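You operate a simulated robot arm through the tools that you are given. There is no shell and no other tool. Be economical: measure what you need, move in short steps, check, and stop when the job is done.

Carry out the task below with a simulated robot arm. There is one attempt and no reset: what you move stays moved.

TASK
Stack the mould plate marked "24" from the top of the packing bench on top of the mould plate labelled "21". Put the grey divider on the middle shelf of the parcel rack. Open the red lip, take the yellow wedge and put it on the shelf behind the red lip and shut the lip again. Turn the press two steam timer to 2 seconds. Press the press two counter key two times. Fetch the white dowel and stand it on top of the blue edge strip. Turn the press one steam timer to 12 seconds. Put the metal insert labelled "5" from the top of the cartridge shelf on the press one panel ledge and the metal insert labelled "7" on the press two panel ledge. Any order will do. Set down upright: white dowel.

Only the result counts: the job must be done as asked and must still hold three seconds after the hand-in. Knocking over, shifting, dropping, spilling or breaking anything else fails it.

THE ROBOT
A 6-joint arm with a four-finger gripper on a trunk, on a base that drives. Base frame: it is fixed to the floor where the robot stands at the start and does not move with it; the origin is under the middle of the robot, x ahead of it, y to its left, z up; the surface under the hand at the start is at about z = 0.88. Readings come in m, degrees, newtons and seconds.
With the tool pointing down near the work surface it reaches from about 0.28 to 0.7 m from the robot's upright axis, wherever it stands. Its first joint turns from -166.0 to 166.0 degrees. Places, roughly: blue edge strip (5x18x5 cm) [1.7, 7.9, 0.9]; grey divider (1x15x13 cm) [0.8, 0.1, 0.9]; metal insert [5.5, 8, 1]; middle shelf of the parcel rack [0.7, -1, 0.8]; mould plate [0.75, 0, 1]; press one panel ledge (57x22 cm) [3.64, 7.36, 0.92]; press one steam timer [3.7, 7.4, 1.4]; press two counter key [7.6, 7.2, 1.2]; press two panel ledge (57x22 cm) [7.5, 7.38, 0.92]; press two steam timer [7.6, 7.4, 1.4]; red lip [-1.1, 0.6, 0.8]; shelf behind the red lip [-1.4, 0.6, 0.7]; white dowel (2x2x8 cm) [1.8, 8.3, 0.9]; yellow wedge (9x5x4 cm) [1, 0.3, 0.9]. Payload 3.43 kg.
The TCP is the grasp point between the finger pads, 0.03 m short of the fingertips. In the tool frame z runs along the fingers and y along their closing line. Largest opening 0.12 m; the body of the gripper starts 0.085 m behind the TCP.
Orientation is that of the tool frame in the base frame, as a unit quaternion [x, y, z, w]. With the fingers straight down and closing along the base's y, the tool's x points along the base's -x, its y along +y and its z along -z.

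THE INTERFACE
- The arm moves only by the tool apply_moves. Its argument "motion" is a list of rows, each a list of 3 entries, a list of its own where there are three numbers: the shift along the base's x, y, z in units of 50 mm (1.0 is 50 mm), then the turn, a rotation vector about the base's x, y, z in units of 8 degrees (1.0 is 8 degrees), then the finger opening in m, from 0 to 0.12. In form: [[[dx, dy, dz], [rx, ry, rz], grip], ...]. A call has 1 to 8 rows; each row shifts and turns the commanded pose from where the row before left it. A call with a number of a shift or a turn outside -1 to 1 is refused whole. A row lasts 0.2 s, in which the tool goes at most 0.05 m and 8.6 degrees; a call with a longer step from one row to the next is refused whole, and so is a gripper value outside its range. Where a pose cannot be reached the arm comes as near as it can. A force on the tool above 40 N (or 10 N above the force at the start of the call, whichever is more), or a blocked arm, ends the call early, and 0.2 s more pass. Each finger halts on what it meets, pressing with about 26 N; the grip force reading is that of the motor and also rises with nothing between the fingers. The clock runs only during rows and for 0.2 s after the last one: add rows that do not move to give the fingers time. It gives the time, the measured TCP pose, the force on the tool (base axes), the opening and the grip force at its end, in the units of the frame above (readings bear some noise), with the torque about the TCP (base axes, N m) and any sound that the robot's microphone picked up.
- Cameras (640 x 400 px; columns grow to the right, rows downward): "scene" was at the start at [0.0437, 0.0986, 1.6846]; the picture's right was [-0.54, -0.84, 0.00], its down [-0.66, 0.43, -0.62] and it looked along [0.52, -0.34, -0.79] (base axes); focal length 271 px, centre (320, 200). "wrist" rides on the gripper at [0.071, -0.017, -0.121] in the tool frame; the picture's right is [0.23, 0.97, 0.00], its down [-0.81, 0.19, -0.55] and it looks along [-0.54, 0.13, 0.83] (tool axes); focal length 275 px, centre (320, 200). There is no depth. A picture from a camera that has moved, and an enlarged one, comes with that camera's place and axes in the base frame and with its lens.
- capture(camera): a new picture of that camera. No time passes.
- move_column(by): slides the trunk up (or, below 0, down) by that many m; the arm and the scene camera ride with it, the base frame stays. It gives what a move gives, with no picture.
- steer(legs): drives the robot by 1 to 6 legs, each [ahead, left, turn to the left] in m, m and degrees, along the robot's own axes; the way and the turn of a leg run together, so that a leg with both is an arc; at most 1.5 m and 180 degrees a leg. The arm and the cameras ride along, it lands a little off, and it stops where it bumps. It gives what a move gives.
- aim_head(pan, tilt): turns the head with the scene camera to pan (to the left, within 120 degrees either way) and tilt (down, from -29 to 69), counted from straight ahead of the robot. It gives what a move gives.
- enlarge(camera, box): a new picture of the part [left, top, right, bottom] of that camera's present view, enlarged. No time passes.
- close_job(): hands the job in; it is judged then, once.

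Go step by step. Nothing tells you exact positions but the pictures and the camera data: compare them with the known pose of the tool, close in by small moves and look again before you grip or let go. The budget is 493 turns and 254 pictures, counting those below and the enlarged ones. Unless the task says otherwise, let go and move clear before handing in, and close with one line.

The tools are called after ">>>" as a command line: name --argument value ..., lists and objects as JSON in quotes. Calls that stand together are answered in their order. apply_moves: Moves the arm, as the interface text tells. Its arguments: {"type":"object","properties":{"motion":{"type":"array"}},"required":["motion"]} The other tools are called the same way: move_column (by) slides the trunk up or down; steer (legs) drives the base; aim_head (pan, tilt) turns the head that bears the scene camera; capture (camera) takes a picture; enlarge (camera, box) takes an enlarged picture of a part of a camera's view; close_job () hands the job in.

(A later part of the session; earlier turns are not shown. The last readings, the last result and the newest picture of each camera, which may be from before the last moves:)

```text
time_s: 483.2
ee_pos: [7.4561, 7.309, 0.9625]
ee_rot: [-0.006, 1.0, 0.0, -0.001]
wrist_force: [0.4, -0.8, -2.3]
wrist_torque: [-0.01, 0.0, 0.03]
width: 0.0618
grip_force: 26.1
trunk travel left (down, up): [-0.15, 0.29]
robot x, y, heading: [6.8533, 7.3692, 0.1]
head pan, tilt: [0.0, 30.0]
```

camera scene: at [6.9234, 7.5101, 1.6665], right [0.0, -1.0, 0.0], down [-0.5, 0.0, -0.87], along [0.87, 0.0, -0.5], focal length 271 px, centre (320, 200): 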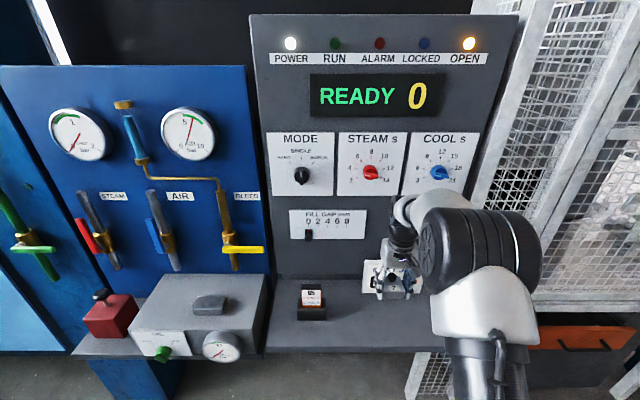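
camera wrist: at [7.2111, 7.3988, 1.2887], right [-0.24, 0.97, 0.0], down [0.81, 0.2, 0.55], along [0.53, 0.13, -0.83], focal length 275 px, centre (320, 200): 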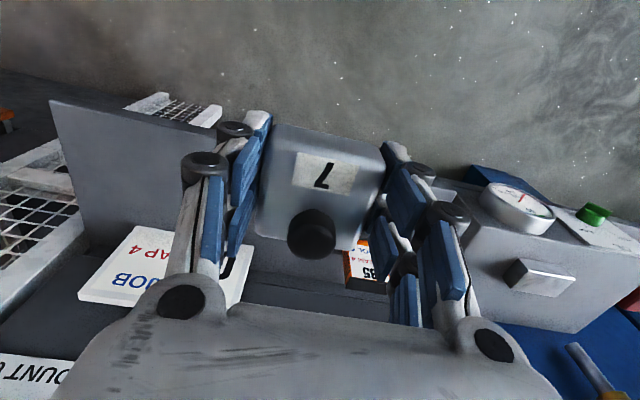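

>>> apply_moves --motion '[[[0, 0, -0.07], [0, 0, 0], 0.03], [[0, 0, 0], [0, 0, 0], 0.03]]'

>>> apply_moves --motion '[[[0, 0, -0.07], [0, 0, 0], 0.03], [[0, 0, 0], [0, 0, 0], 0.03]]'

>>> apply_moves --motion '[[[0, 0, -0.07], [0, 0, 0], 0.03], [[0, 0, 0], [0, 0, 0], 0.03]]'

>>> enlarge --camera "scene" --box '[350, 270, 430, 340]'

```text
time_s: 483.8
ee_pos: [7.4541, 7.3092, 0.9592]
ee_rot: [-0.006, 1.0, 0.0, -0.001]
wrist_force: [-0.1, 0.0, -3.5]
wrist_torque: [0.02, 0.04, -0.01]
width: 0.0618
grip_force: 26.2
trunk travel left (down, up): [-0.15, 0.29]
robot x, y, heading: [6.8521, 7.3702, 0.0]
head pan, tilt: [0.0, 30.0]
```

```text
time_s: 484.4
ee_pos: [7.4553, 7.3082, 0.9559]
ee_rot: [-0.005, 1.0, 0.001, -0.001]
wrist_force: [-0.5, -0.1, -2.3]
wrist_torque: [0.02, 0.03, -0.04]
width: 0.0618
grip_force: 25.9
trunk travel left (down, up): [-0.15, 0.29]
robot x, y, heading: [6.8548, 7.3696, 0.1]
head pan, tilt: [0.0, 30.0]
```

```text
time_s: 485.0
ee_pos: [7.455, 7.3084, 0.9507]
ee_rot: [-0.006, 1.0, -0.001, -0.001]
wrist_force: [-0.7, -0.6, -4.1]
wrist_torque: [-0.01, -0.01, 0.0]
width: 0.062
grip_force: 25.7
trunk travel left (down, up): [-0.15, 0.29]
robot x, y, heading: [6.851, 7.3719, 0.2]
head pan, tilt: [0.0, 30.0]
```

```text
5.71 times, centred on (390, 305) of scene
camera zoom: at [6.923, 7.51, 1.6666], right [0.0, -1.0, 0.0], down [-0.5, 0.0, -0.87], along [0.87, 0.0, -0.5], focal length 1548 px, centre (-80, -400)
```

zoom: 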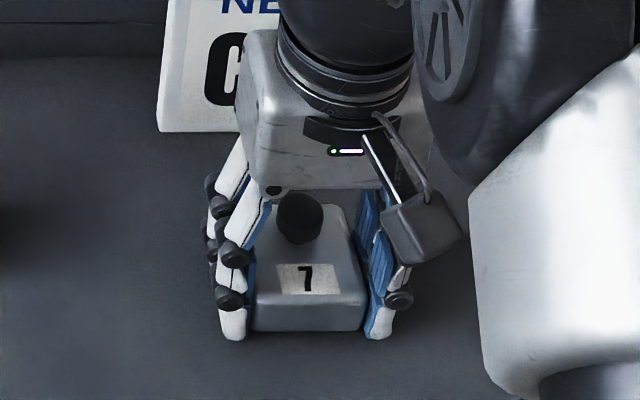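

>>> apply_moves --motion '[[[0, 0, -0.05], [0, 0, 0], 0.03], [[0, 0, 0], [0, 0, 0], 0.03]]'

>>> apply_moves --motion '[[[0, 0, -0.05], [0, 0, 0], 0.03], [[0, 0, 0], [0, 0, 0], 0.03]]'

>>> apply_moves --motion '[[[0, 0, -0.05], [0, 0, 0], 0.03], [[0, 0, 0], [0, 0, 0], 0.03]]'

```text
time_s: 485.6
ee_pos: [7.4557, 7.309, 0.9493]
ee_rot: [-0.005, 1.0, 0.0, -0.001]
wrist_force: [-0.4, -0.2, -3.2]
wrist_torque: [-0.01, 0.01, -0.02]
width: 0.0618
grip_force: 26.0
trunk travel left (down, up): [-0.15, 0.29]
robot x, y, heading: [6.8502, 7.37, -0.1]
head pan, tilt: [0.0, 30.0]
```

```text
time_s: 486.2
ee_pos: [7.4561, 7.309, 0.9488]
ee_rot: [-0.006, 1.0, 0.0, 0.001]
wrist_force: [-3.7, -2.1, 14.7]
wrist_torque: [-0.04, 0.47, 0.03]
width: 0.0617
grip_force: 26.0
trunk travel left (down, up): [-0.15, 0.29]
robot x, y, heading: [6.85, 7.3661, -0.1]
head pan, tilt: [0.0, 30.0]
```

```text
time_s: 486.9
ee_pos: [7.4557, 7.3092, 0.9485]
ee_rot: [-0.005, 1.0, -0.001, 0.003]
wrist_force: [-7.7, 0.1, 16.3]
wrist_torque: [0.51, 0.6, 0.24]
width: 0.0619
grip_force: 25.9
trunk travel left (down, up): [-0.15, 0.29]
robot x, y, heading: [6.8531, 7.3704, 0.1]
head pan, tilt: [0.0, 30.0]
stopped in row 2: the force on the tool passed its limit at 41 N (the readings are from after the stop); the commanded pose is now the measured one
```

Contact made. Relaxing slightly, opening and rising.

>>> apply_moves --motion '[[[0, 0, 0.03], [0, 0, 0], 0.03], [[0, 0, 0], [0, 0, 0], 0.065], [[0, 0, 0], [0, 0, 0], 0.075], [[0, 0, 0], [0, 0, 0], 0.08], [[0, 0, 0.3], [0, 0, 0], 0.08], [[0, 0, 0.7], [0, 0, 0], 0.08], [[0, 0, 0.9], [0, 0, 0], 0.08], [[-0.4, 0, 0.7], [0, 0, 0], 0.08]]'

>>> capture --camera "wrist"

```text
time_s: 488.7
ee_pos: [7.4387, 7.3081, 1.0772]
ee_rot: [-0.006, 1.0, -0.001, 0.002]
wrist_force: [0.6, -0.6, 0.4]
wrist_torque: [0.04, -0.04, 0.01]
width: 0.0799
grip_force: 0.1
trunk travel left (down, up): [-0.15, 0.29]
robot x, y, heading: [6.8504, 7.3675, 0.1]
head pan, tilt: [0.0, 30.0]
```

```text
59 pictures are left
camera wrist: at [7.3677, 7.2905, 1.1983], right [-0.24, 0.97, 0.0], down [0.81, 0.2, 0.56], along [0.54, 0.13, -0.83], focal length 275 px, centre (320, 200)
```

wrist: 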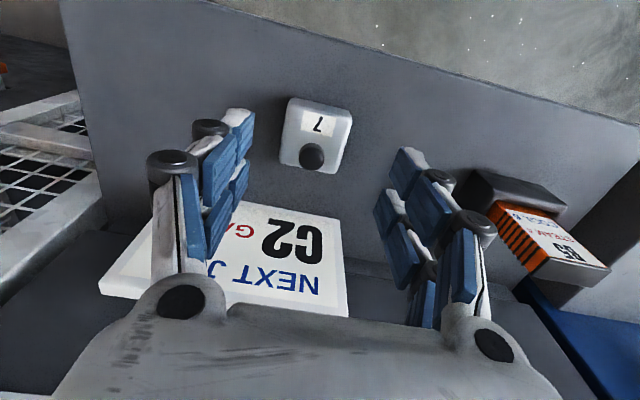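

"7" rests on the press two ledge. Now the press two knob: raise, back up, and level the tool while extending.

>>> apply_moves --motion '[[[-0.3, 0, 0.9], [0, 0, 0], 0.06], [[-0.3, 0.2, 0.9], [0, 0, 0], 0.05], [[-0.2, 0.4, 0.8], [0, 0, 0], 0.05], [[0, 0.4, 0.4], [0, 0, 0], 0.05]]'

>>> steer --legs '[[-0.34, -0.1, 0]]'

>>> aim_head --pan -15 --tilt 20

>>> enlarge --camera "scene" --box '[180, 100, 400, 290]'

```text
time_s: 489.7
ee_pos: [7.3986, 7.3586, 1.2263]
ee_rot: [-0.005, 1.0, 0.0, 0.002]
wrist_force: [-0.2, 0.3, -0.9]
wrist_torque: [-0.04, 0.04, -0.03]
width: 0.0498
grip_force: 0.1
trunk travel left (down, up): [-0.15, 0.29]
robot x, y, heading: [6.8539, 7.3703, -0.0]
head pan, tilt: [0.0, 30.0]
```

```text
time_s: 492.0
ee_pos: [7.0585, 7.2591, 1.2276]
ee_rot: [-0.003, 1.0, -0.002, 0.003]
wrist_force: [-1.1, -0.2, -0.1]
wrist_torque: [0.02, -0.03, -0.01]
width: 0.0498
grip_force: 0.1
trunk travel left (down, up): [-0.15, 0.29]
robot x, y, heading: [6.5142, 7.2734, -0.1]
head pan, tilt: [0.0, 30.0]
```

```text
time_s: 492.7
ee_pos: [7.0585, 7.2608, 1.2269]
ee_rot: [-0.002, 1.0, -0.001, 0.002]
wrist_force: [-0.1, -0.3, 0.5]
wrist_torque: [0.02, 0.01, 0.0]
width: 0.0498
grip_force: 0.1
trunk travel left (down, up): [-0.15, 0.29]
robot x, y, heading: [6.5136, 7.2725, -0.1]
head pan, tilt: [-15.0, 20.0]
```

```text
2.11 times, centred on (290, 195) of scene
camera zoom: at [6.5829, 7.3886, 1.6826], right [-0.26, -0.97, 0.0], down [-0.33, 0.09, -0.94], along [0.91, -0.24, -0.34], focal length 570 px, centre (383, 210)
```

zoom: 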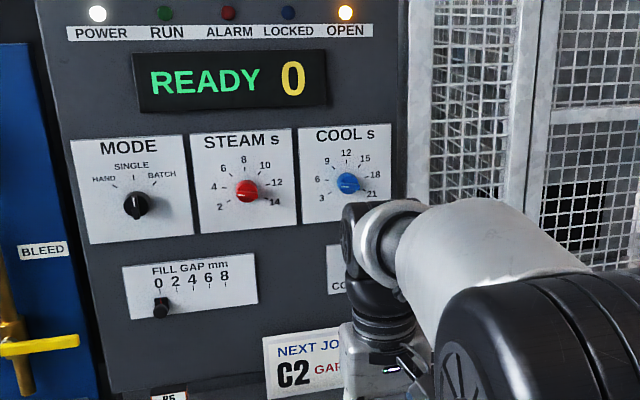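

>>> enlarge --camera "scene" --box '[240, 140, 300, 190]'

```text
8.00 times, centred on (270, 165) of scene
camera zoom: at [6.5829, 7.3886, 1.6826], right [-0.26, -0.97, 0.0], down [-0.33, 0.09, -0.94], along [0.91, -0.24, -0.34], focal length 2167 px, centre (720, 480)
```

zoom: 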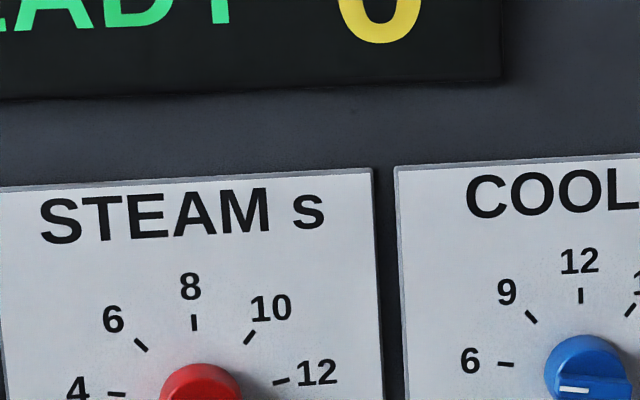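

>>> enlarge --camera "scene" --box '[226, 165, 290, 210]'

```text
8.89 times, centred on (258, 188) of scene
camera zoom: at [6.5829, 7.3886, 1.6826], right [-0.26, -0.97, 0.0], down [-0.33, 0.09, -0.94], along [0.91, -0.24, -0.34], focal length 2407 px, centre (871, 311)
```

zoom: 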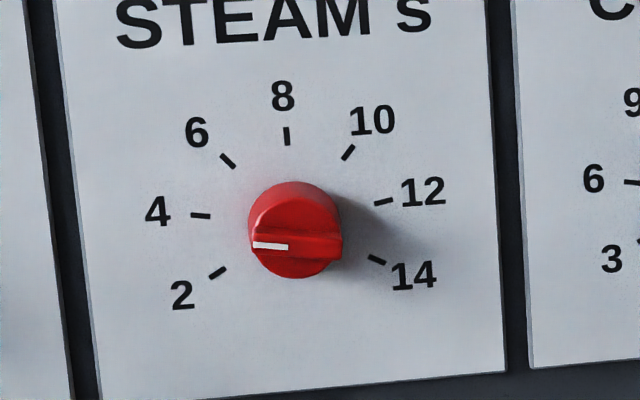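

The knob points at 4; it must go 40° counter-clockwise to 2. Levelling the tool while extending.

>>> apply_moves --motion '[[[0.85, 0.25, 0.1], [0, -0.5, 0], 0.05], [[0.85, 0.25, 0.1], [0, -0.8, 0], 0.05], [[0.85, 0.25, 0.2], [0, -1, 0], 0.05], [[0.75, 0.25, 0.3], [0, -1, 0], 0.05], [[0.75, 0.25, 0.3], [0, -1, 0], 0.05], [[0.7, 0.25, 0.3], [0, -1, 0], 0.05], [[0.7, 0.25, 0.3], [0, -1, 0], 0.05], [[0.7, 0.25, 0.3], [0, -1, 0], 0.05]]'

>>> apply_moves --motion '[[[0.6, 0.25, 0.3], [0, -1, 0], 0.05], [[0.5, 0.25, 0.2], [0, -1, 0], 0.05], [[0.4, 0.2, 0.2], [0, -1, 0], 0.05], [[0, 0, 0], [0, -1, 0], 0.05]]'

```text
time_s: 494.5
ee_pos: [7.3659, 7.3603, 1.3229]
ee_rot: [-0.003, 0.872, -0.002, 0.489]
wrist_force: [0.3, 0.5, -0.3]
wrist_torque: [-0.01, 0.05, -0.02]
width: 0.05
grip_force: 0.1
trunk travel left (down, up): [-0.15, 0.29]
robot x, y, heading: [6.5106, 7.2679, -0.1]
head pan, tilt: [-15.0, 20.0]
```

```text
time_s: 495.5
ee_pos: [7.4439, 7.3867, 1.3601]
ee_rot: [0.012, 0.732, -0.017, 0.681]
wrist_force: [-0.7, -0.4, 0.4]
wrist_torque: [-0.01, 0.01, 0.04]
width: 0.0502
grip_force: 0.0
out of reach, approached as far as the arm can: row 4
trunk travel left (down, up): [-0.15, 0.29]
robot x, y, heading: [6.5112, 7.2718, -0.0]
head pan, tilt: [-15.0, 20.0]
```

>>> apply_moves --motion '[[[-0.2, 0, 0], [1, 0, 0], 0.05], [[0, 0, 0], [1, 0, 0], 0.05], [[0, 0, 0], [1, 0, 0], 0.05], [[0, 0, 0], [1, 0, 0], 0.05], [[0, 0, 0], [1, 0, 0], 0.05], [[0, 0, 0], [1, 0, 0], 0.05], [[0, 0, 0], [1, 0, 0], 0.05], [[0, 0, 0], [1, 0, 0], 0.05]]'

>>> apply_moves --motion '[[[0, 0, 0], [1, 0, 0], 0.05], [[0, 0, 0], [1, 0, 0], 0.05], [[0, 0, 0], [1, 0, 0], 0.05], [[0, 0, 0], [1, 0, 0], 0.05], [[0, 0, 0], [0.5, 0, 0], 0.05]]'

```text
time_s: 497.3
ee_pos: [7.4364, 7.3865, 1.3599]
ee_rot: [0.372, 0.631, 0.372, 0.57]
wrist_force: [0.4, -0.2, 0.4]
wrist_torque: [0.01, 0.03, 0.01]
width: 0.0501
grip_force: 0.0
out of reach, approached as far as the arm can: row 8
trunk travel left (down, up): [-0.15, 0.29]
robot x, y, heading: [6.5111, 7.2718, -0.3]
head pan, tilt: [-15.0, 20.0]
```

```text
time_s: 498.5
ee_pos: [7.4504, 7.3876, 1.3638]
ee_rot: [0.529, 0.484, 0.551, 0.427]
wrist_force: [0.4, -0.1, 0.3]
wrist_torque: [-0.02, 0.03, -0.02]
width: 0.0502
grip_force: 0.1
out of reach, approached as far as the arm can: row 1, 2, 4
trunk travel left (down, up): [-0.15, 0.29]
robot x, y, heading: [6.5133, 7.2716, -0.1]
head pan, tilt: [-15.0, 20.0]
```

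Roll is ≈100° now. Checking with the wrist camera.

>>> capture --camera "wrist"

```text
55 pictures are left
camera wrist: at [7.3259, 7.4506, 1.3634], right [0.02, 0.06, 1.0], down [-0.48, -0.87, 0.07], along [0.88, -0.48, 0.01], focal length 275 px, centre (320, 200)
```

wrist: 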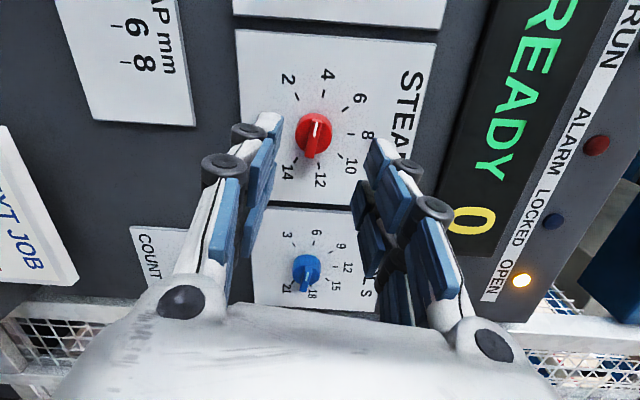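

>>> apply_moves --motion '[[[-0.35, -0.25, -0.12], [0, 0, -0.3], 0.05], [[0, 0, 0], [0, 0, -0.2], 0.05]]'

>>> steer --legs '[[0.09, 0, 0]]'

>>> capture --camera "wrist"

```text
time_s: 499.1
ee_pos: [7.4521, 7.3774, 1.3647]
ee_rot: [0.545, 0.466, 0.535, 0.447]
wrist_force: [0.2, 0.4, -0.7]
wrist_torque: [-0.01, 0.0, 0.01]
width: 0.0502
grip_force: 0.0
out of reach, approached as far as the arm can: row 1
trunk travel left (down, up): [-0.15, 0.29]
robot x, y, heading: [6.5117, 7.2731, 0.0]
head pan, tilt: [-15.0, 20.0]
```

```text
time_s: 500.2
ee_pos: [7.5436, 7.3754, 1.3636]
ee_rot: [0.546, 0.466, 0.535, 0.447]
wrist_force: [0.3, 1.2, -0.9]
wrist_torque: [0.01, -0.03, 0.0]
width: 0.0501
grip_force: 0.1
trunk travel left (down, up): [-0.15, 0.29]
robot x, y, heading: [6.6065, 7.2742, 0.1]
head pan, tilt: [-15.0, 20.0]
```

```text
54 pictures are left
camera wrist: at [7.4242, 7.4479, 1.363], right [0.03, 0.06, 1.0], down [-0.54, -0.84, 0.07], along [0.84, -0.54, 0.01], focal length 275 px, centre (320, 200)
```

wrist: 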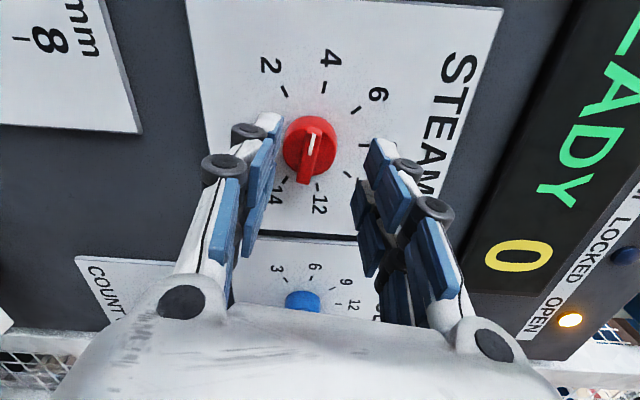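

>>> apply_moves --motion '[[[0, 0, -0.17], [0, 0, 0], 0.05], [[0, 0, 0], [0, 0, 0], 0.05]]'

>>> steer --legs '[[0.022, 0, 0]]'

>>> capture --camera "wrist"

```text
time_s: 500.9
ee_pos: [7.5446, 7.376, 1.3566]
ee_rot: [0.545, 0.467, 0.534, 0.446]
wrist_force: [-0.1, 0.7, -0.7]
wrist_torque: [0.02, -0.01, 0.0]
width: 0.0496
grip_force: 0.0
trunk travel left (down, up): [-0.15, 0.29]
robot x, y, heading: [6.6016, 7.2689, -0.3]
head pan, tilt: [-15.0, 20.0]
```

```text
time_s: 501.6
ee_pos: [7.5687, 7.3758, 1.3545]
ee_rot: [0.546, 0.466, 0.534, 0.446]
wrist_force: [0.7, 0.1, -1.1]
wrist_torque: [0.03, -0.07, -0.02]
width: 0.0499
grip_force: 0.1
trunk travel left (down, up): [-0.15, 0.29]
robot x, y, heading: [6.622, 7.2754, -0.2]
head pan, tilt: [-15.0, 20.0]
```

```text
53 pictures are left
camera wrist: at [7.448, 7.4472, 1.354], right [0.03, 0.06, 1.0], down [-0.54, -0.84, 0.07], along [0.84, -0.54, 0.01], focal length 275 px, centre (320, 200)
```

wrist: 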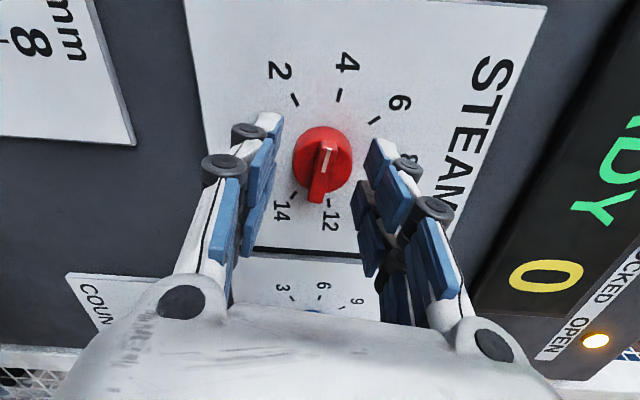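

Aligned like before. Gripping the bar, then turning -40°.

>>> apply_moves --motion '[[[0, 0, 0], [0, 0, 0], 0.03], [[0, 0, 0], [0, 0, 0], 0.01], [[0, 0, 0], [0, 0, 0], 0.0], [[0, 0, 0], [0, 0, 0], 0.0]]'

>>> apply_moves --motion '[[[0, 0, 0], [-0.7, 0, 0], 0.0], [[0, 0, 0], [-0.7, 0, 0], 0.0], [[0, 0, 0], [-0.7, 0, 0], 0.0]]'

```text
time_s: 502.6
ee_pos: [7.5666, 7.3754, 1.356]
ee_rot: [0.545, 0.466, 0.535, 0.447]
wrist_force: [1.5, 0.1, 3.0]
wrist_torque: [-0.05, -0.13, -0.01]
width: 0.0101
grip_force: 28.1
trunk travel left (down, up): [-0.15, 0.29]
robot x, y, heading: [6.6213, 7.2728, -0.3]
head pan, tilt: [-15.0, 20.0]
```

```text
time_s: 503.4
ee_pos: [7.5671, 7.3761, 1.3553]
ee_rot: [0.474, 0.54, 0.46, 0.521]
wrist_force: [-1.7, -1.6, 1.2]
wrist_torque: [0.01, -0.02, 1.04]
width: 0.0099
grip_force: 43.5
trunk travel left (down, up): [-0.15, 0.29]
robot x, y, heading: [6.6262, 7.274, -0.3]
head pan, tilt: [-15.0, 20.0]
```

>>> apply_moves --motion '[[[0, 0, 0], [-0.96, 0, 0], 0.0], [[0, 0, 0], [-0.96, 0, 0], 0.0], [[0, 0, 0], [-0.96, 0, 0], 0.0], [[0, 0, 0], [0, 0, 0], 0.0]]'

>>> apply_moves --motion '[[[0, 0, 0], [0, 0, 0], 0.02], [[0, 0, 0], [0, 0, 0], 0.04], [[0, 0, 0], [0, 0, 0], 0.05]]'

>>> steer --legs '[[-0.08, 0, 0]]'

>>> capture --camera "wrist"

```text
time_s: 504.4
ee_pos: [7.5669, 7.3763, 1.3528]
ee_rot: [0.361, 0.62, 0.343, 0.606]
wrist_force: [-3.6, -1.3, -4.4]
wrist_torque: [0.08, -0.52, -0.94]
width: 0.0101
grip_force: 43.9
trunk travel left (down, up): [-0.15, 0.29]
robot x, y, heading: [6.6263, 7.2713, -0.1]
head pan, tilt: [-15.0, 20.0]
```

```text
time_s: 505.2
ee_pos: [7.5673, 7.3763, 1.3545]
ee_rot: [0.361, 0.62, 0.345, 0.605]
wrist_force: [-0.5, 0.0, 0.4]
wrist_torque: [0.0, 0.0, 0.0]
width: 0.0498
grip_force: 0.0
trunk travel left (down, up): [-0.15, 0.29]
robot x, y, heading: [6.6259, 7.2729, -0.5]
head pan, tilt: [-15.0, 20.0]
```

```text
time_s: 506.3
ee_pos: [7.4851, 7.378, 1.3562]
ee_rot: [0.36, 0.62, 0.344, 0.606]
wrist_force: [-0.2, 0.4, 0.5]
wrist_torque: [0.02, 0.05, 0.0]
width: 0.0499
grip_force: 0.0
trunk travel left (down, up): [-0.15, 0.29]
robot x, y, heading: [6.5463, 7.2741, -0.4]
head pan, tilt: [-15.0, 20.0]
```

```text
52 pictures are left
camera wrist: at [7.3647, 7.4316, 1.3094], right [0.03, 0.69, 0.72], down [-0.54, -0.6, 0.59], along [0.84, -0.41, 0.36], focal length 275 px, centre (320, 200)
```

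wrist: 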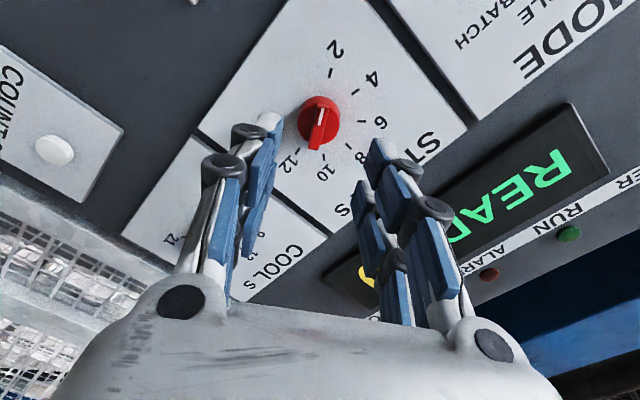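

>>> enlarge --camera "wrist" --box '[260, 30, 400, 180]'

```text
2.67 times, centred on (330, 105) of wrist
camera zoom: at [7.3647, 7.4316, 1.3094], right [0.03, 0.69, 0.72], down [-0.54, -0.6, 0.59], along [0.84, -0.41, 0.36], focal length 734 px, centre (293, 453)
```

zoom: 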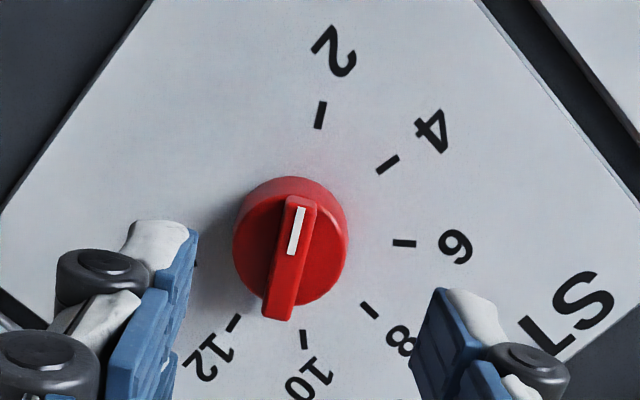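

The timer now points at 2. Next the COUNT key at ≈(7.61, 7.17, 1.19): shift the base right, lower the trunk, close the fingers.

>>> steer --legs '[[-0.03, -0.207, 0.3]]'

>>> move_column --by -0.145

>>> apply_moves --motion '[[[-0.2, 0, -0.4], [0, 0, 0], 0.02], [[0, 0, 0], [0, 0, 0], 0.0], [[0, 0, 0], [0, 0, 0], 0.0]]'

>>> capture --camera "wrist"

>>> capture --camera "scene"

```text
time_s: 508.0
ee_pos: [7.4565, 7.1721, 1.3541]
ee_rot: [0.361, 0.621, 0.344, 0.605]
wrist_force: [-0.4, -0.2, 1.0]
wrist_torque: [-0.02, -0.01, 0.08]
width: 0.0499
grip_force: 0.0
trunk travel left (down, up): [-0.15, 0.29]
robot x, y, heading: [6.5115, 7.0626, 0.1]
head pan, tilt: [-15.0, 20.0]
```

```text
time_s: 509.7
ee_pos: [7.4568, 7.1725, 1.2095]
ee_rot: [0.359, 0.62, 0.346, 0.606]
wrist_force: [0.3, 0.1, -0.5]
wrist_torque: [-0.01, 0.03, 0.0]
width: 0.0501
grip_force: 0.0
trunk travel left (down, up): [-0.005, 0.435]
robot x, y, heading: [6.5119, 7.0649, 0.0]
head pan, tilt: [-15.0, 20.0]
```

```text
time_s: 510.5
ee_pos: [7.456, 7.1733, 1.2098]
ee_rot: [0.359, 0.621, 0.345, 0.606]
wrist_force: [-0.1, 0.4, 0.3]
wrist_torque: [0.03, 0.0, 0.02]
width: 0.0001
grip_force: 7.3
out of reach, approached as far as the arm can: row 1
trunk travel left (down, up): [-0.005, 0.435]
robot x, y, heading: [6.5176, 7.0667, 0.3]
head pan, tilt: [-15.0, 20.0]
```

```text
50 pictures are left
camera wrist: at [7.3355, 7.2256, 1.1635], right [0.03, 0.69, 0.72], down [-0.54, -0.6, 0.59], along [0.84, -0.41, 0.36], focal length 275 px, centre (320, 200)
```

wrist: 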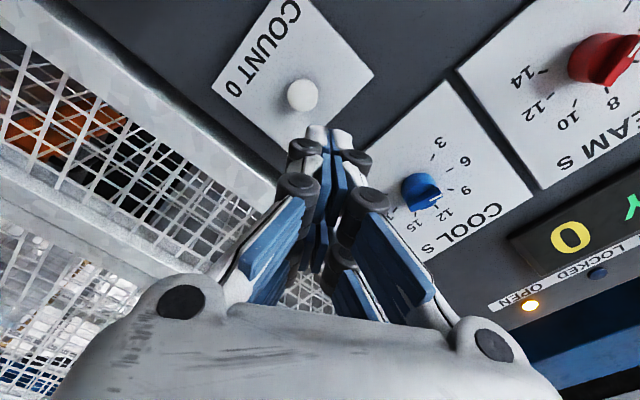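

```text
49 pictures are left
camera scene: at [6.5849, 7.1796, 1.5377], right [-0.26, -0.97, 0.0], down [-0.33, 0.09, -0.94], along [0.91, -0.24, -0.34], focal length 271 px, centre (320, 200)
```

scene: 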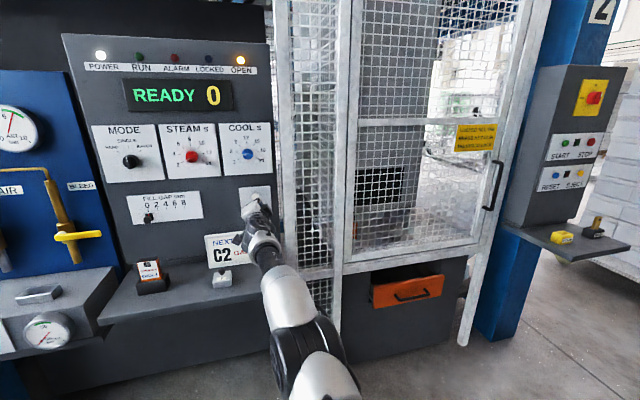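

>>> apply_moves --motion '[[[0.2, -0.08, -0.25], [0, 0, 0], 0.0], [[0, -0.08, -0.2], [0, 0, 0], 0.0]]'

```text
time_s: 511.1
ee_pos: [7.4577, 7.1651, 1.1853]
ee_rot: [0.36, 0.621, 0.345, 0.605]
wrist_force: [-0.3, -0.6, -0.2]
wrist_torque: [0.01, -0.01, -0.04]
width: 0.0002
grip_force: 25.8
out of reach, approached as far as the arm can: row 1
trunk travel left (down, up): [-0.005, 0.435]
robot x, y, heading: [6.5122, 7.062, 0.1]
head pan, tilt: [-15.0, 20.0]
```

>>> apply_moves --motion '[[[-0.4, 0, 0], [0, 0, 0], 0.0], [[-0.4, 0, 0], [0, 0, 0], 0.0]]'

```text
time_s: 511.7
ee_pos: [7.4515, 7.1729, 1.1962]
ee_rot: [0.359, 0.621, 0.345, 0.605]
wrist_force: [-0.9, 0.9, 0.5]
wrist_torque: [0.02, 0.04, 0.01]
width: 0.0001
grip_force: 26.2
out of reach, approached as far as the arm can: row 1, 2
trunk travel left (down, up): [-0.005, 0.435]
robot x, y, heading: [6.517, 7.0644, 0.2]
head pan, tilt: [-15.0, 20.0]
```

>>> apply_moves --motion '[[[0.5, -0.1, -0.15], [0, 0, 0], 0.0], [[0.4, -0.06, -0.05], [0, 0, 0], 0.0]]'

```text
time_s: 512.3
ee_pos: [7.4616, 7.165, 1.1788]
ee_rot: [0.36, 0.621, 0.345, 0.604]
wrist_force: [1.0, -0.4, 0.4]
wrist_torque: [0.0, -0.01, -0.01]
width: 0.0003
grip_force: 25.6
out of reach, approached as far as the arm can: row 1, 2
trunk travel left (down, up): [-0.005, 0.435]
robot x, y, heading: [6.5119, 7.0627, 0.2]
head pan, tilt: [-15.0, 20.0]
```

The arm is nearly straight in this pose. I'll pitch the tool down ~30° and fold the elbow to regain freedom.

>>> apply_moves --motion '[[[-0.3, 0, 0.3], [0, 1, 0], 0.0], [[-0.5, 0, 0.2], [0, 1, 0], 0.0], [[-0.5, 0, 0.1], [0, 1, 0], 0.0], [[-0.5, 0, 0], [0, 1, 0], 0.0], [[-0.5, 0, 0], [0, 0, 0], 0.0]]'

```text
time_s: 513.5
ee_pos: [7.3523, 7.163, 1.2085]
ee_rot: [0.437, 0.748, 0.241, 0.438]
wrist_force: [0.0, 0.3, -0.4]
wrist_torque: [0.0, -0.01, 0.01]
width: 0.0002
grip_force: 26.0
out of reach, approached as far as the arm can: row 1
trunk travel left (down, up): [-0.005, 0.435]
robot x, y, heading: [6.5145, 7.061, 0.2]
head pan, tilt: [-15.0, 20.0]
```

>>> steer --legs '[[0.15, 0, 0]]'

>>> capture --camera "wrist"

>>> enlarge --camera "scene" --box '[160, 130, 320, 260]'

```text
time_s: 514.9
ee_pos: [7.5054, 7.1616, 1.2082]
ee_rot: [0.438, 0.748, 0.24, 0.438]
wrist_force: [-0.1, -0.1, -0.3]
wrist_torque: [0.03, -0.04, 0.0]
width: 0.0
grip_force: 25.8
trunk travel left (down, up): [-0.005, 0.435]
robot x, y, heading: [6.6667, 7.0643, -0.1]
head pan, tilt: [-15.0, 20.0]
```

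```text
48 pictures are left
camera wrist: at [7.3781, 7.217, 1.2242], right [0.38, 0.69, 0.62], down [-0.2, -0.59, 0.78], along [0.9, -0.42, -0.08], focal length 275 px, centre (320, 200)
```

wrist: 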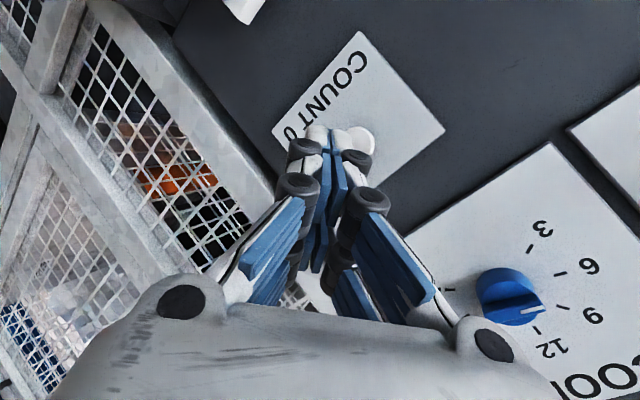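

```text
3.08 times, centred on (240, 195) of scene
camera zoom: at [6.7371, 7.1797, 1.5376], right [-0.26, -0.97, 0.0], down [-0.33, 0.09, -0.94], along [0.91, -0.24, -0.34], focal length 833 px, centre (566, 215)
```

zoom: 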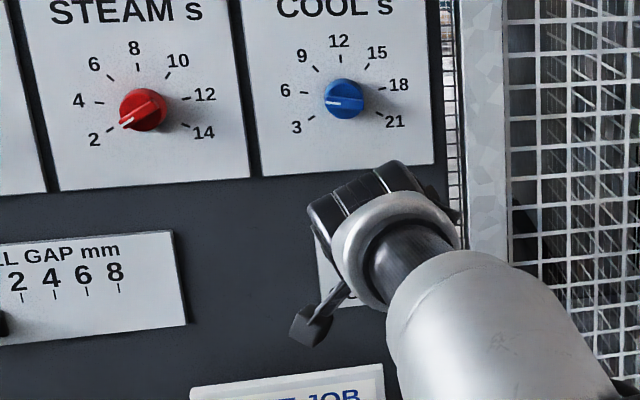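

>>> apply_moves --motion '[[[0.3, 0.16, -0.08], [0, 0, 0], 0.0], [[0.4, 0, 0], [0, 0, 0], 0.0]]'

>>> capture --camera "wrist"

```text
time_s: 515.5
ee_pos: [7.541, 7.1692, 1.2028]
ee_rot: [0.437, 0.748, 0.24, 0.439]
wrist_force: [0.5, 0.3, 0.1]
wrist_torque: [0.02, 0.04, 0.04]
width: 0.0
grip_force: 25.8
trunk travel left (down, up): [-0.005, 0.435]
robot x, y, heading: [6.6673, 7.067, 0.1]
head pan, tilt: [-15.0, 20.0]
```

```text
46 pictures are left
camera wrist: at [7.4132, 7.2245, 1.2194], right [0.38, 0.69, 0.62], down [-0.2, -0.59, 0.78], along [0.9, -0.42, -0.08], focal length 275 px, centre (320, 200)
```

wrist: 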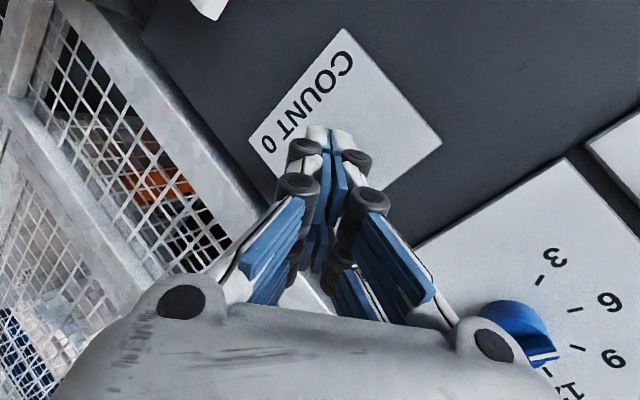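

The key is right in front of the fingertips. Pushing in small steps.

>>> apply_moves --motion '[[[0.2, 0, 0], [0, 0, 0], 0.0], [[0.1, 0, 0], [0, 0, 0], 0.0]]'

>>> apply_moves --motion '[[[0.1, 0, 0], [0, 0, 0], 0.0], [[0, 0, 0], [0, 0, 0], 0.0]]'

```text
time_s: 516.0
ee_pos: [7.5445, 7.1693, 1.1992]
ee_rot: [0.438, 0.747, 0.24, 0.438]
wrist_force: [0.3, 0.5, -0.1]
wrist_torque: [0.0, 0.0, -0.02]
width: 0.0002
grip_force: 25.3
out of reach, approached as far as the arm can: row 1, 2
trunk travel left (down, up): [-0.005, 0.435]
robot x, y, heading: [6.6682, 7.064, 0.1]
head pan, tilt: [-15.0, 20.0]
```

```text
time_s: 516.6
ee_pos: [7.5447, 7.1706, 1.1999]
ee_rot: [0.438, 0.747, 0.241, 0.438]
wrist_force: [0.5, 0.1, -0.7]
wrist_torque: [0.02, -0.02, -0.03]
width: 0.0001
grip_force: 25.3
out of reach, approached as far as the arm can: row 1
trunk travel left (down, up): [-0.005, 0.435]
robot x, y, heading: [6.6677, 7.066, -0.0]
head pan, tilt: [-15.0, 20.0]
```

>>> apply_moves --motion '[[[-0.7, 0, 0.05], [0, 0, 0], 0.0], [[-0.7, 0, 0], [0, 0, 0], 0.0]]'

>>> steer --legs '[[0.065, 0, 0]]'

>>> apply_moves --motion '[[[0.15, 0, 0], [0, 0, 0], 0.0], [[0.1, 0, 0], [0, 0, 0], 0.0], [[0.1, 0, 0], [0, 0, 0], 0.0]]'

```text
time_s: 517.2
ee_pos: [7.4714, 7.17, 1.2038]
ee_rot: [0.439, 0.746, 0.242, 0.439]
wrist_force: [-0.7, 0.5, 0.8]
wrist_torque: [0.01, 0.01, 0.01]
width: 0.0
grip_force: 26.0
trunk travel left (down, up): [-0.005, 0.435]
robot x, y, heading: [6.668, 7.0663, 0.1]
head pan, tilt: [-15.0, 20.0]
```

```text
time_s: 518.2
ee_pos: [7.5409, 7.1702, 1.1991]
ee_rot: [0.438, 0.748, 0.24, 0.438]
wrist_force: [-0.4, 0.1, -0.7]
wrist_torque: [0.01, 0.0, 0.0]
width: 0.0
grip_force: 26.2
trunk travel left (down, up): [-0.005, 0.435]
robot x, y, heading: [6.7315, 7.0639, 0.1]
head pan, tilt: [-15.0, 20.0]
```

```text
time_s: 519.0
ee_pos: [7.5583, 7.1704, 1.1996]
ee_rot: [0.437, 0.748, 0.241, 0.438]
wrist_force: [-0.4, -0.9, 0.5]
wrist_torque: [-0.01, -0.02, -0.02]
width: 0.0
grip_force: 26.1
trunk travel left (down, up): [-0.005, 0.435]
robot x, y, heading: [6.7316, 7.0618, -0.2]
head pan, tilt: [-15.0, 20.0]
```

Continuing the push in small steps.

>>> apply_moves --motion '[[[0.1, 0, 0], [0, 0, 0], 0.0], [[0.06, 0, 0], [0, 0, 0], 0.0]]'

>>> apply_moves --motion '[[[0.06, 0, 0], [0, 0, 0], 0.0], [[0.04, 0, 0], [0, 0, 0], 0.0]]'

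>>> apply_moves --motion '[[[0.06, 0, 0], [0, 0, 0], 0.0], [[0.04, 0, 0], [0, 0, 0], 0.0]]'

```text
time_s: 519.6
ee_pos: [7.5664, 7.1693, 1.2001]
ee_rot: [0.437, 0.748, 0.241, 0.438]
wrist_force: [1.3, -0.5, -0.2]
wrist_torque: [-0.04, -0.02, 0.0]
width: 0.0001
grip_force: 26.4
trunk travel left (down, up): [-0.005, 0.435]
robot x, y, heading: [6.7334, 7.0617, 0.0]
head pan, tilt: [-15.0, 20.0]
```

```text
time_s: 520.2
ee_pos: [7.5713, 7.1693, 1.2004]
ee_rot: [0.438, 0.747, 0.239, 0.438]
wrist_force: [0.2, 0.1, 0.1]
wrist_torque: [0.02, 0.02, 0.01]
width: 0.0005
grip_force: 26.1
trunk travel left (down, up): [-0.005, 0.435]
robot x, y, heading: [6.7325, 7.0627, -0.4]
head pan, tilt: [-15.0, 20.0]
```

```text
time_s: 520.9
ee_pos: [7.5753, 7.1705, 1.2009]
ee_rot: [0.438, 0.748, 0.239, 0.438]
wrist_force: [0.8, 1.3, 0.5]
wrist_torque: [0.04, -0.01, 0.04]
width: 0.0
grip_force: 26.3
trunk travel left (down, up): [-0.005, 0.435]
robot x, y, heading: [6.7306, 7.0628, -0.1]
head pan, tilt: [-15.0, 20.0]
```

>>> capture --camera "wrist"

>>> apply_moves --motion '[[[0.06, 0, 0], [0, 0, 0], 0.0], [[0.04, 0, 0], [0, 0, 0], 0.0]]'

>>> apply_moves --motion '[[[0.06, 0, 0], [0, 0, 0], 0.0], [[0.04, 0, 0], [0, 0, 0], 0.0]]'

```text
45 pictures are left
camera wrist: at [7.4478, 7.2248, 1.2173], right [0.38, 0.69, 0.62], down [-0.2, -0.59, 0.78], along [0.9, -0.42, -0.08], focal length 275 px, centre (320, 200)
```

wrist: 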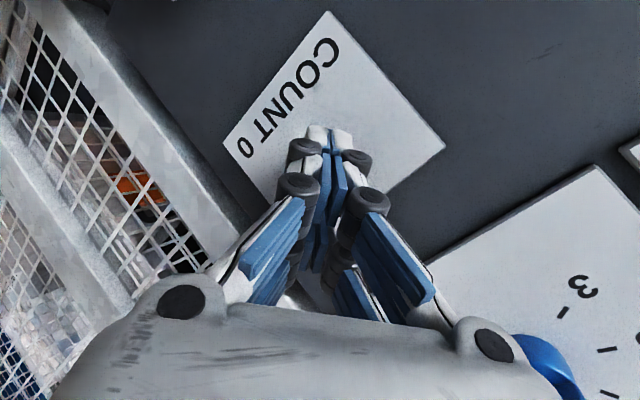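

```text
time_s: 521.5
ee_pos: [7.5798, 7.1682, 1.201]
ee_rot: [0.437, 0.748, 0.24, 0.438]
wrist_force: [0.1, 0.1, -0.6]
wrist_torque: [0.0, 0.03, 0.01]
width: 0.0001
grip_force: 26.3
trunk travel left (down, up): [-0.005, 0.435]
robot x, y, heading: [6.7301, 7.0655, 0.0]
head pan, tilt: [-15.0, 20.0]
```

```text
time_s: 522.0
ee_pos: [7.585, 7.1703, 1.2017]
ee_rot: [0.439, 0.748, 0.239, 0.437]
wrist_force: [-5.0, -1.4, -0.4]
wrist_torque: [0.02, 0.05, -0.09]
width: 0.0
grip_force: 26.2
trunk travel left (down, up): [-0.005, 0.435]
robot x, y, heading: [6.7336, 7.0644, -0.1]
head pan, tilt: [-15.0, 20.0]
heard: click
```

A click was heard: one press. Retracting 2.5 cm and checking the counter.

>>> apply_moves --motion '[[[-0.3, 0, 0], [0, 0, 0], 0.0], [[-0.2, 0, 0], [0, 0, 0], 0.0]]'

>>> enlarge --camera "wrist" --box '[200, 10, 460, 180]'

```text
time_s: 522.6
ee_pos: [7.5593, 7.1704, 1.2005]
ee_rot: [0.437, 0.747, 0.241, 0.438]
wrist_force: [-0.3, -0.3, 0.5]
wrist_torque: [0.01, 0.01, 0.01]
width: 0.0
grip_force: 25.7
trunk travel left (down, up): [-0.005, 0.435]
robot x, y, heading: [6.7304, 7.0664, 0.1]
head pan, tilt: [-15.0, 20.0]
```

```text
2.35 times, centred on (330, 95) of wrist
camera zoom: at [7.4327, 7.2253, 1.2166], right [0.38, 0.69, 0.62], down [-0.2, -0.59, 0.78], along [0.9, -0.42, -0.08], focal length 648 px, centre (296, 447)
```

zoom: 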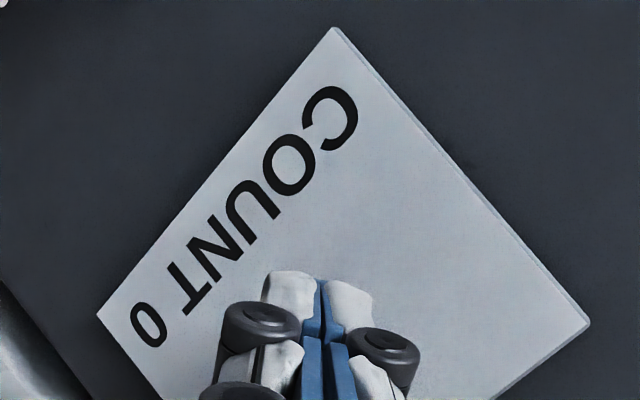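

>>> enlarge --camera "scene" --box '[60, 20, 320, 190]'

```text
2.35 times, centred on (190, 105) of scene
camera zoom: at [6.8022, 7.1798, 1.5377], right [-0.26, -0.97, 0.0], down [-0.33, 0.09, -0.94], along [0.91, -0.24, -0.34], focal length 637 px, centre (626, 424)
```

zoom: 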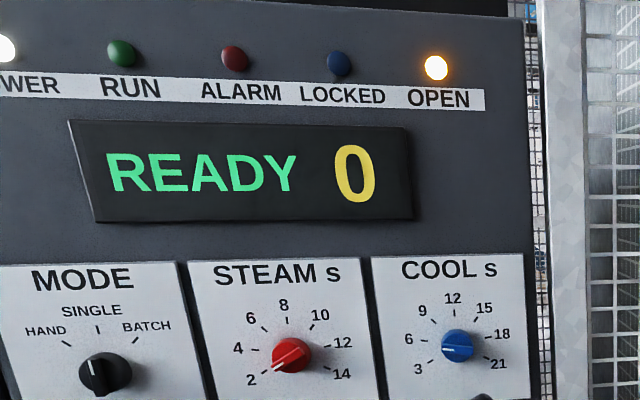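

The display digit stays at 0 (a "COUNT 0" reset key), so I rely on the click. Pressing a second time the same way.

>>> apply_moves --motion '[[[0.3, 0, 0], [0, 0, 0], 0.0], [[0.16, 0, 0], [0, 0, 0], 0.0], [[0.08, 0, 0], [0, 0, 0], 0.0]]'

```text
time_s: 523.5
ee_pos: [7.5863, 7.1697, 1.2013]
ee_rot: [0.438, 0.748, 0.24, 0.437]
wrist_force: [-11.6, 1.1, -0.5]
wrist_torque: [0.0, 0.02, -0.08]
width: 0.0
grip_force: 25.8
trunk travel left (down, up): [-0.005, 0.435]
robot x, y, heading: [6.7312, 7.0656, 0.1]
head pan, tilt: [-15.0, 20.0]
heard: click
```

>>> apply_moves --motion '[[[-0.3, 0, 0], [0, 0, 0], 0.0], [[-0.6, 0, 0.1], [0, 0, 0], 0.0], [[-0.8, 0, 0.2], [0, 0, 0], 0.0], [[-0.8, 0, 0.2], [0, 0, 0], 0.0]]'

>>> steer --legs '[[-0.3, 0, 0]]'

>>> capture --camera "scene"

```text
time_s: 524.5
ee_pos: [7.4585, 7.1696, 1.2271]
ee_rot: [0.438, 0.747, 0.24, 0.439]
wrist_force: [0.5, -0.4, 0.1]
wrist_torque: [-0.02, 0.05, -0.01]
width: 0.0
grip_force: 26.4
trunk travel left (down, up): [-0.005, 0.435]
robot x, y, heading: [6.7306, 7.063, -0.3]
head pan, tilt: [-15.0, 20.0]
```

```text
time_s: 526.5
ee_pos: [7.1627, 7.17, 1.2277]
ee_rot: [0.438, 0.748, 0.24, 0.437]
wrist_force: [0.5, -1.1, -0.2]
wrist_torque: [0.0, 0.01, 0.0]
width: 0.0
grip_force: 25.7
trunk travel left (down, up): [-0.005, 0.435]
robot x, y, heading: [6.4346, 7.064, 0.3]
head pan, tilt: [-15.0, 20.0]
```

```text
42 pictures are left
camera scene: at [6.5045, 7.1795, 1.5377], right [-0.26, -0.97, 0.0], down [-0.33, 0.09, -0.94], along [0.91, -0.24, -0.34], focal length 271 px, centre (320, 200)
```

scene: 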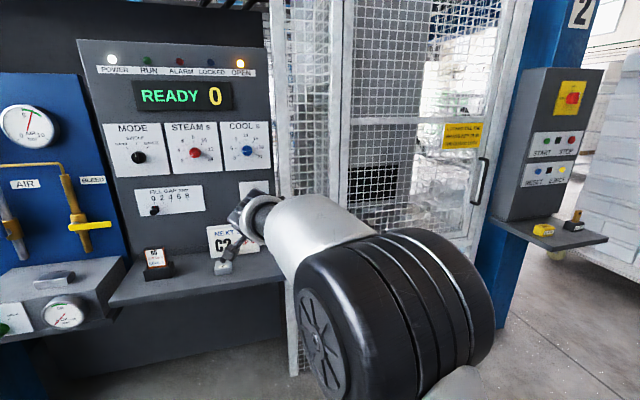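

Both presses made. Restoring the tool to pointing down and tucking.

>>> apply_moves --motion '[[[0, 0, 0], [-0.866, 0.02, 0.5], 0.02], [[0, 0, 0], [-0.866, 0.02, 0.5], 0.05], [[0, 0, 0], [-0.866, 0.02, 0.5], 0.08], [[0, 0, 0], [-0.866, 0.02, 0.5], 0.08], [[0, 0, 0], [-0.866, 0.02, 0.5], 0.08], [[0, 0, 0], [-0.866, 0.02, 0.5], 0.08], [[0, 0, 0], [-0.866, 0.02, 0.5], 0.08], [[0, 0, 0], [-0.43, 0.01, 0.25], 0.08]]'

>>> apply_moves --motion '[[[-0.4, 0, 0], [0, 1, 0], 0.08], [[-0.7, 0, 0], [0, 1, 0], 0.08], [[-0.7, 0, 0], [0, 1, 0], 0.08], [[-0.7, 0, 0], [0, 1, 0], 0.08], [[-0.7, 0, 0], [0, 1, 0], 0.08], [[-0.7, 0, 0], [0, 1, 0], 0.08], [[-0.7, 0, 0], [0, 1, 0], 0.08], [[-0.7, 0, 0], [0, 0.5, 0], 0.08]]'

```text
time_s: 528.3
ee_pos: [7.1629, 7.17, 1.2258]
ee_rot: [0.004, 0.865, -0.011, 0.502]
wrist_force: [-0.2, -0.7, -0.2]
wrist_torque: [0.01, 0.01, -0.03]
width: 0.0801
grip_force: 0.0
trunk travel left (down, up): [-0.005, 0.435]
robot x, y, heading: [6.4324, 7.0614, 0.2]
head pan, tilt: [-15.0, 20.0]
```

```text
time_s: 530.1
ee_pos: [6.8948, 7.1677, 1.227]
ee_rot: [-0.001, 1.0, -0.012, 0.0]
wrist_force: [0.4, -0.4, 0.1]
wrist_torque: [-0.01, -0.01, -0.04]
width: 0.08
grip_force: 0.1
trunk travel left (down, up): [-0.005, 0.435]
robot x, y, heading: [6.4338, 7.0592, 0.3]
head pan, tilt: [-15.0, 20.0]
```

>>> steer --legs '[[0, 0, 179.7], [0, -1.02, 0], [0.36, 0, 0]]'

>>> move_column --by 0.1

>>> capture --camera "wrist"

```text
time_s: 544.5
ee_pos: [5.6438, 7.9957, 1.2264]
ee_rot: [1.0, -0.009, 0.0, -0.011]
wrist_force: [-1.3, 0.6, 0.3]
wrist_torque: [-0.02, 0.01, 0.0]
width: 0.08
grip_force: 0.0
trunk travel left (down, up): [-0.005, 0.435]
robot x, y, heading: [6.1081, 8.0907, 178.8]
head pan, tilt: [-15.0, 20.0]
```

```text
time_s: 545.8
ee_pos: [5.6441, 7.9947, 1.3252]
ee_rot: [1.0, -0.009, -0.002, -0.011]
wrist_force: [0.2, 0.6, 0.0]
wrist_torque: [0.01, -0.01, 0.0]
width: 0.0803
grip_force: 0.0
trunk travel left (down, up): [-0.105, 0.335]
robot x, y, heading: [6.1072, 8.0913, 178.7]
head pan, tilt: [-15.0, 20.0]
```

```text
41 pictures are left
camera wrist: at [5.717, 8.0073, 1.4469], right [0.21, -0.98, -0.02], down [-0.81, -0.19, 0.55], along [-0.54, -0.1, -0.83], focal length 275 px, centre (320, 200)
```

wrist: 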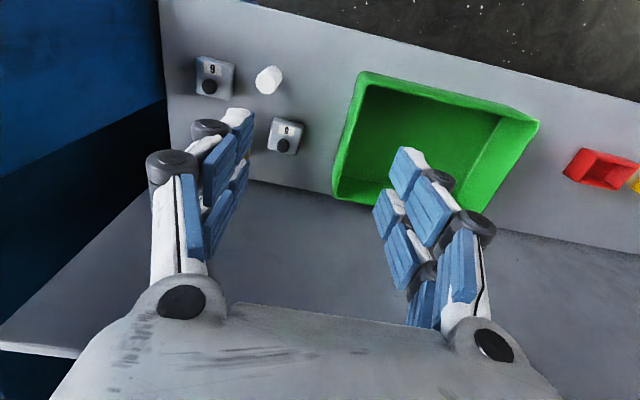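

"5" sits close to a brown box in y, so I'll grip it with the fingers closing along x (more room). Rotating the tool 90° while moving above it.

>>> apply_moves --motion '[[[-0.22, 0.08, -0.4], [0, 0, 1], 0.08], [[-0.22, 0.08, -0.4], [0, 0, 1], 0.08], [[-0.22, 0.08, -0.4], [0, 0, 1], 0.08], [[-0.22, 0.08, -0.4], [0, 0, 1], 0.08], [[-0.22, 0.08, -0.4], [0, 0, 1], 0.08], [[-0.22, 0.08, -0.4], [0, 0, 1], 0.08], [[-0.22, 0.08, -0.4], [0, 0, 1], 0.08], [[-0.22, 0.08, -0.4], [0, 0, 1], 0.08]]'

>>> apply_moves --motion '[[[-0.22, 0.08, -0.4], [0, 0, 1], 0.08], [[-0.22, 0.08, -0.4], [0, 0, 1], 0.08], [[-0.22, 0.08, -0.4], [0, 0, 1], 0.08], [[-0.1, 0.02, 0], [0, 0, 0.4], 0.08]]'

>>> capture --camera "wrist"

```text
time_s: 547.6
ee_pos: [5.5547, 8.0256, 1.1666]
ee_rot: [0.852, 0.523, -0.006, -0.008]
wrist_force: [0.1, 0.5, 0.3]
wrist_torque: [0.04, 0.0, 0.02]
width: 0.08
grip_force: 0.0
trunk travel left (down, up): [-0.105, 0.335]
robot x, y, heading: [6.1081, 8.089, 178.8]
head pan, tilt: [-15.0, 20.0]
```

```text
time_s: 548.6
ee_pos: [5.5175, 8.0408, 1.1049]
ee_rot: [0.706, 0.708, -0.01, -0.008]
wrist_force: [-0.4, -0.4, -0.1]
wrist_torque: [-0.02, 0.02, 0.03]
width: 0.08
grip_force: 0.0
trunk travel left (down, up): [-0.105, 0.335]
robot x, y, heading: [6.1054, 8.0892, 178.8]
head pan, tilt: [-15.0, 20.0]
```

```text
40 pictures are left
camera wrist: at [5.5047, 8.1112, 1.2272], right [0.97, 0.23, -0.02], down [0.21, -0.81, 0.55], along [0.11, -0.54, -0.83], focal length 275 px, centre (320, 200)
```

wrist: 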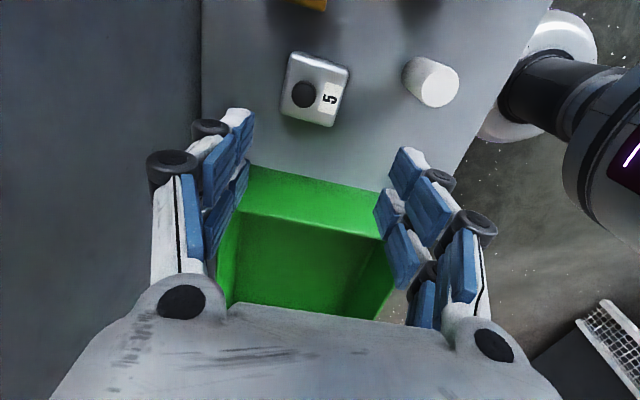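

Block "5" centre ≈(5.508, 8.047), aligned. Descending.

>>> apply_moves --motion '[[[-0.19, 0.12, -0.6], [0.02, -0.18, 0], 0.08], [[0, 0, -0.8], [0, 0, 0], 0.08], [[0, 0, -0.8], [0, 0, 0], 0.08], [[0, 0, -0.4], [0, 0, 0], 0.08]]'

>>> capture --camera "wrist"

```text
time_s: 549.6
ee_pos: [5.5068, 8.046, 0.9749]
ee_rot: [0.707, 0.708, 0.0, 0.001]
wrist_force: [0.3, -0.5, -0.2]
wrist_torque: [0.0, 0.0, 0.0]
width: 0.0801
grip_force: 0.1
trunk travel left (down, up): [-0.105, 0.335]
robot x, y, heading: [6.1074, 8.0888, 178.8]
head pan, tilt: [-15.0, 20.0]
```

```text
39 pictures are left
camera wrist: at [5.4914, 8.1163, 1.0971], right [0.97, 0.23, 0.0], down [0.19, -0.81, 0.55], along [0.13, -0.54, -0.83], focal length 275 px, centre (320, 200)
```

wrist: 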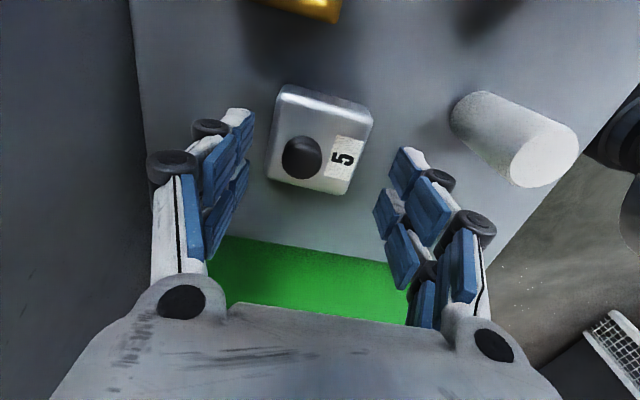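

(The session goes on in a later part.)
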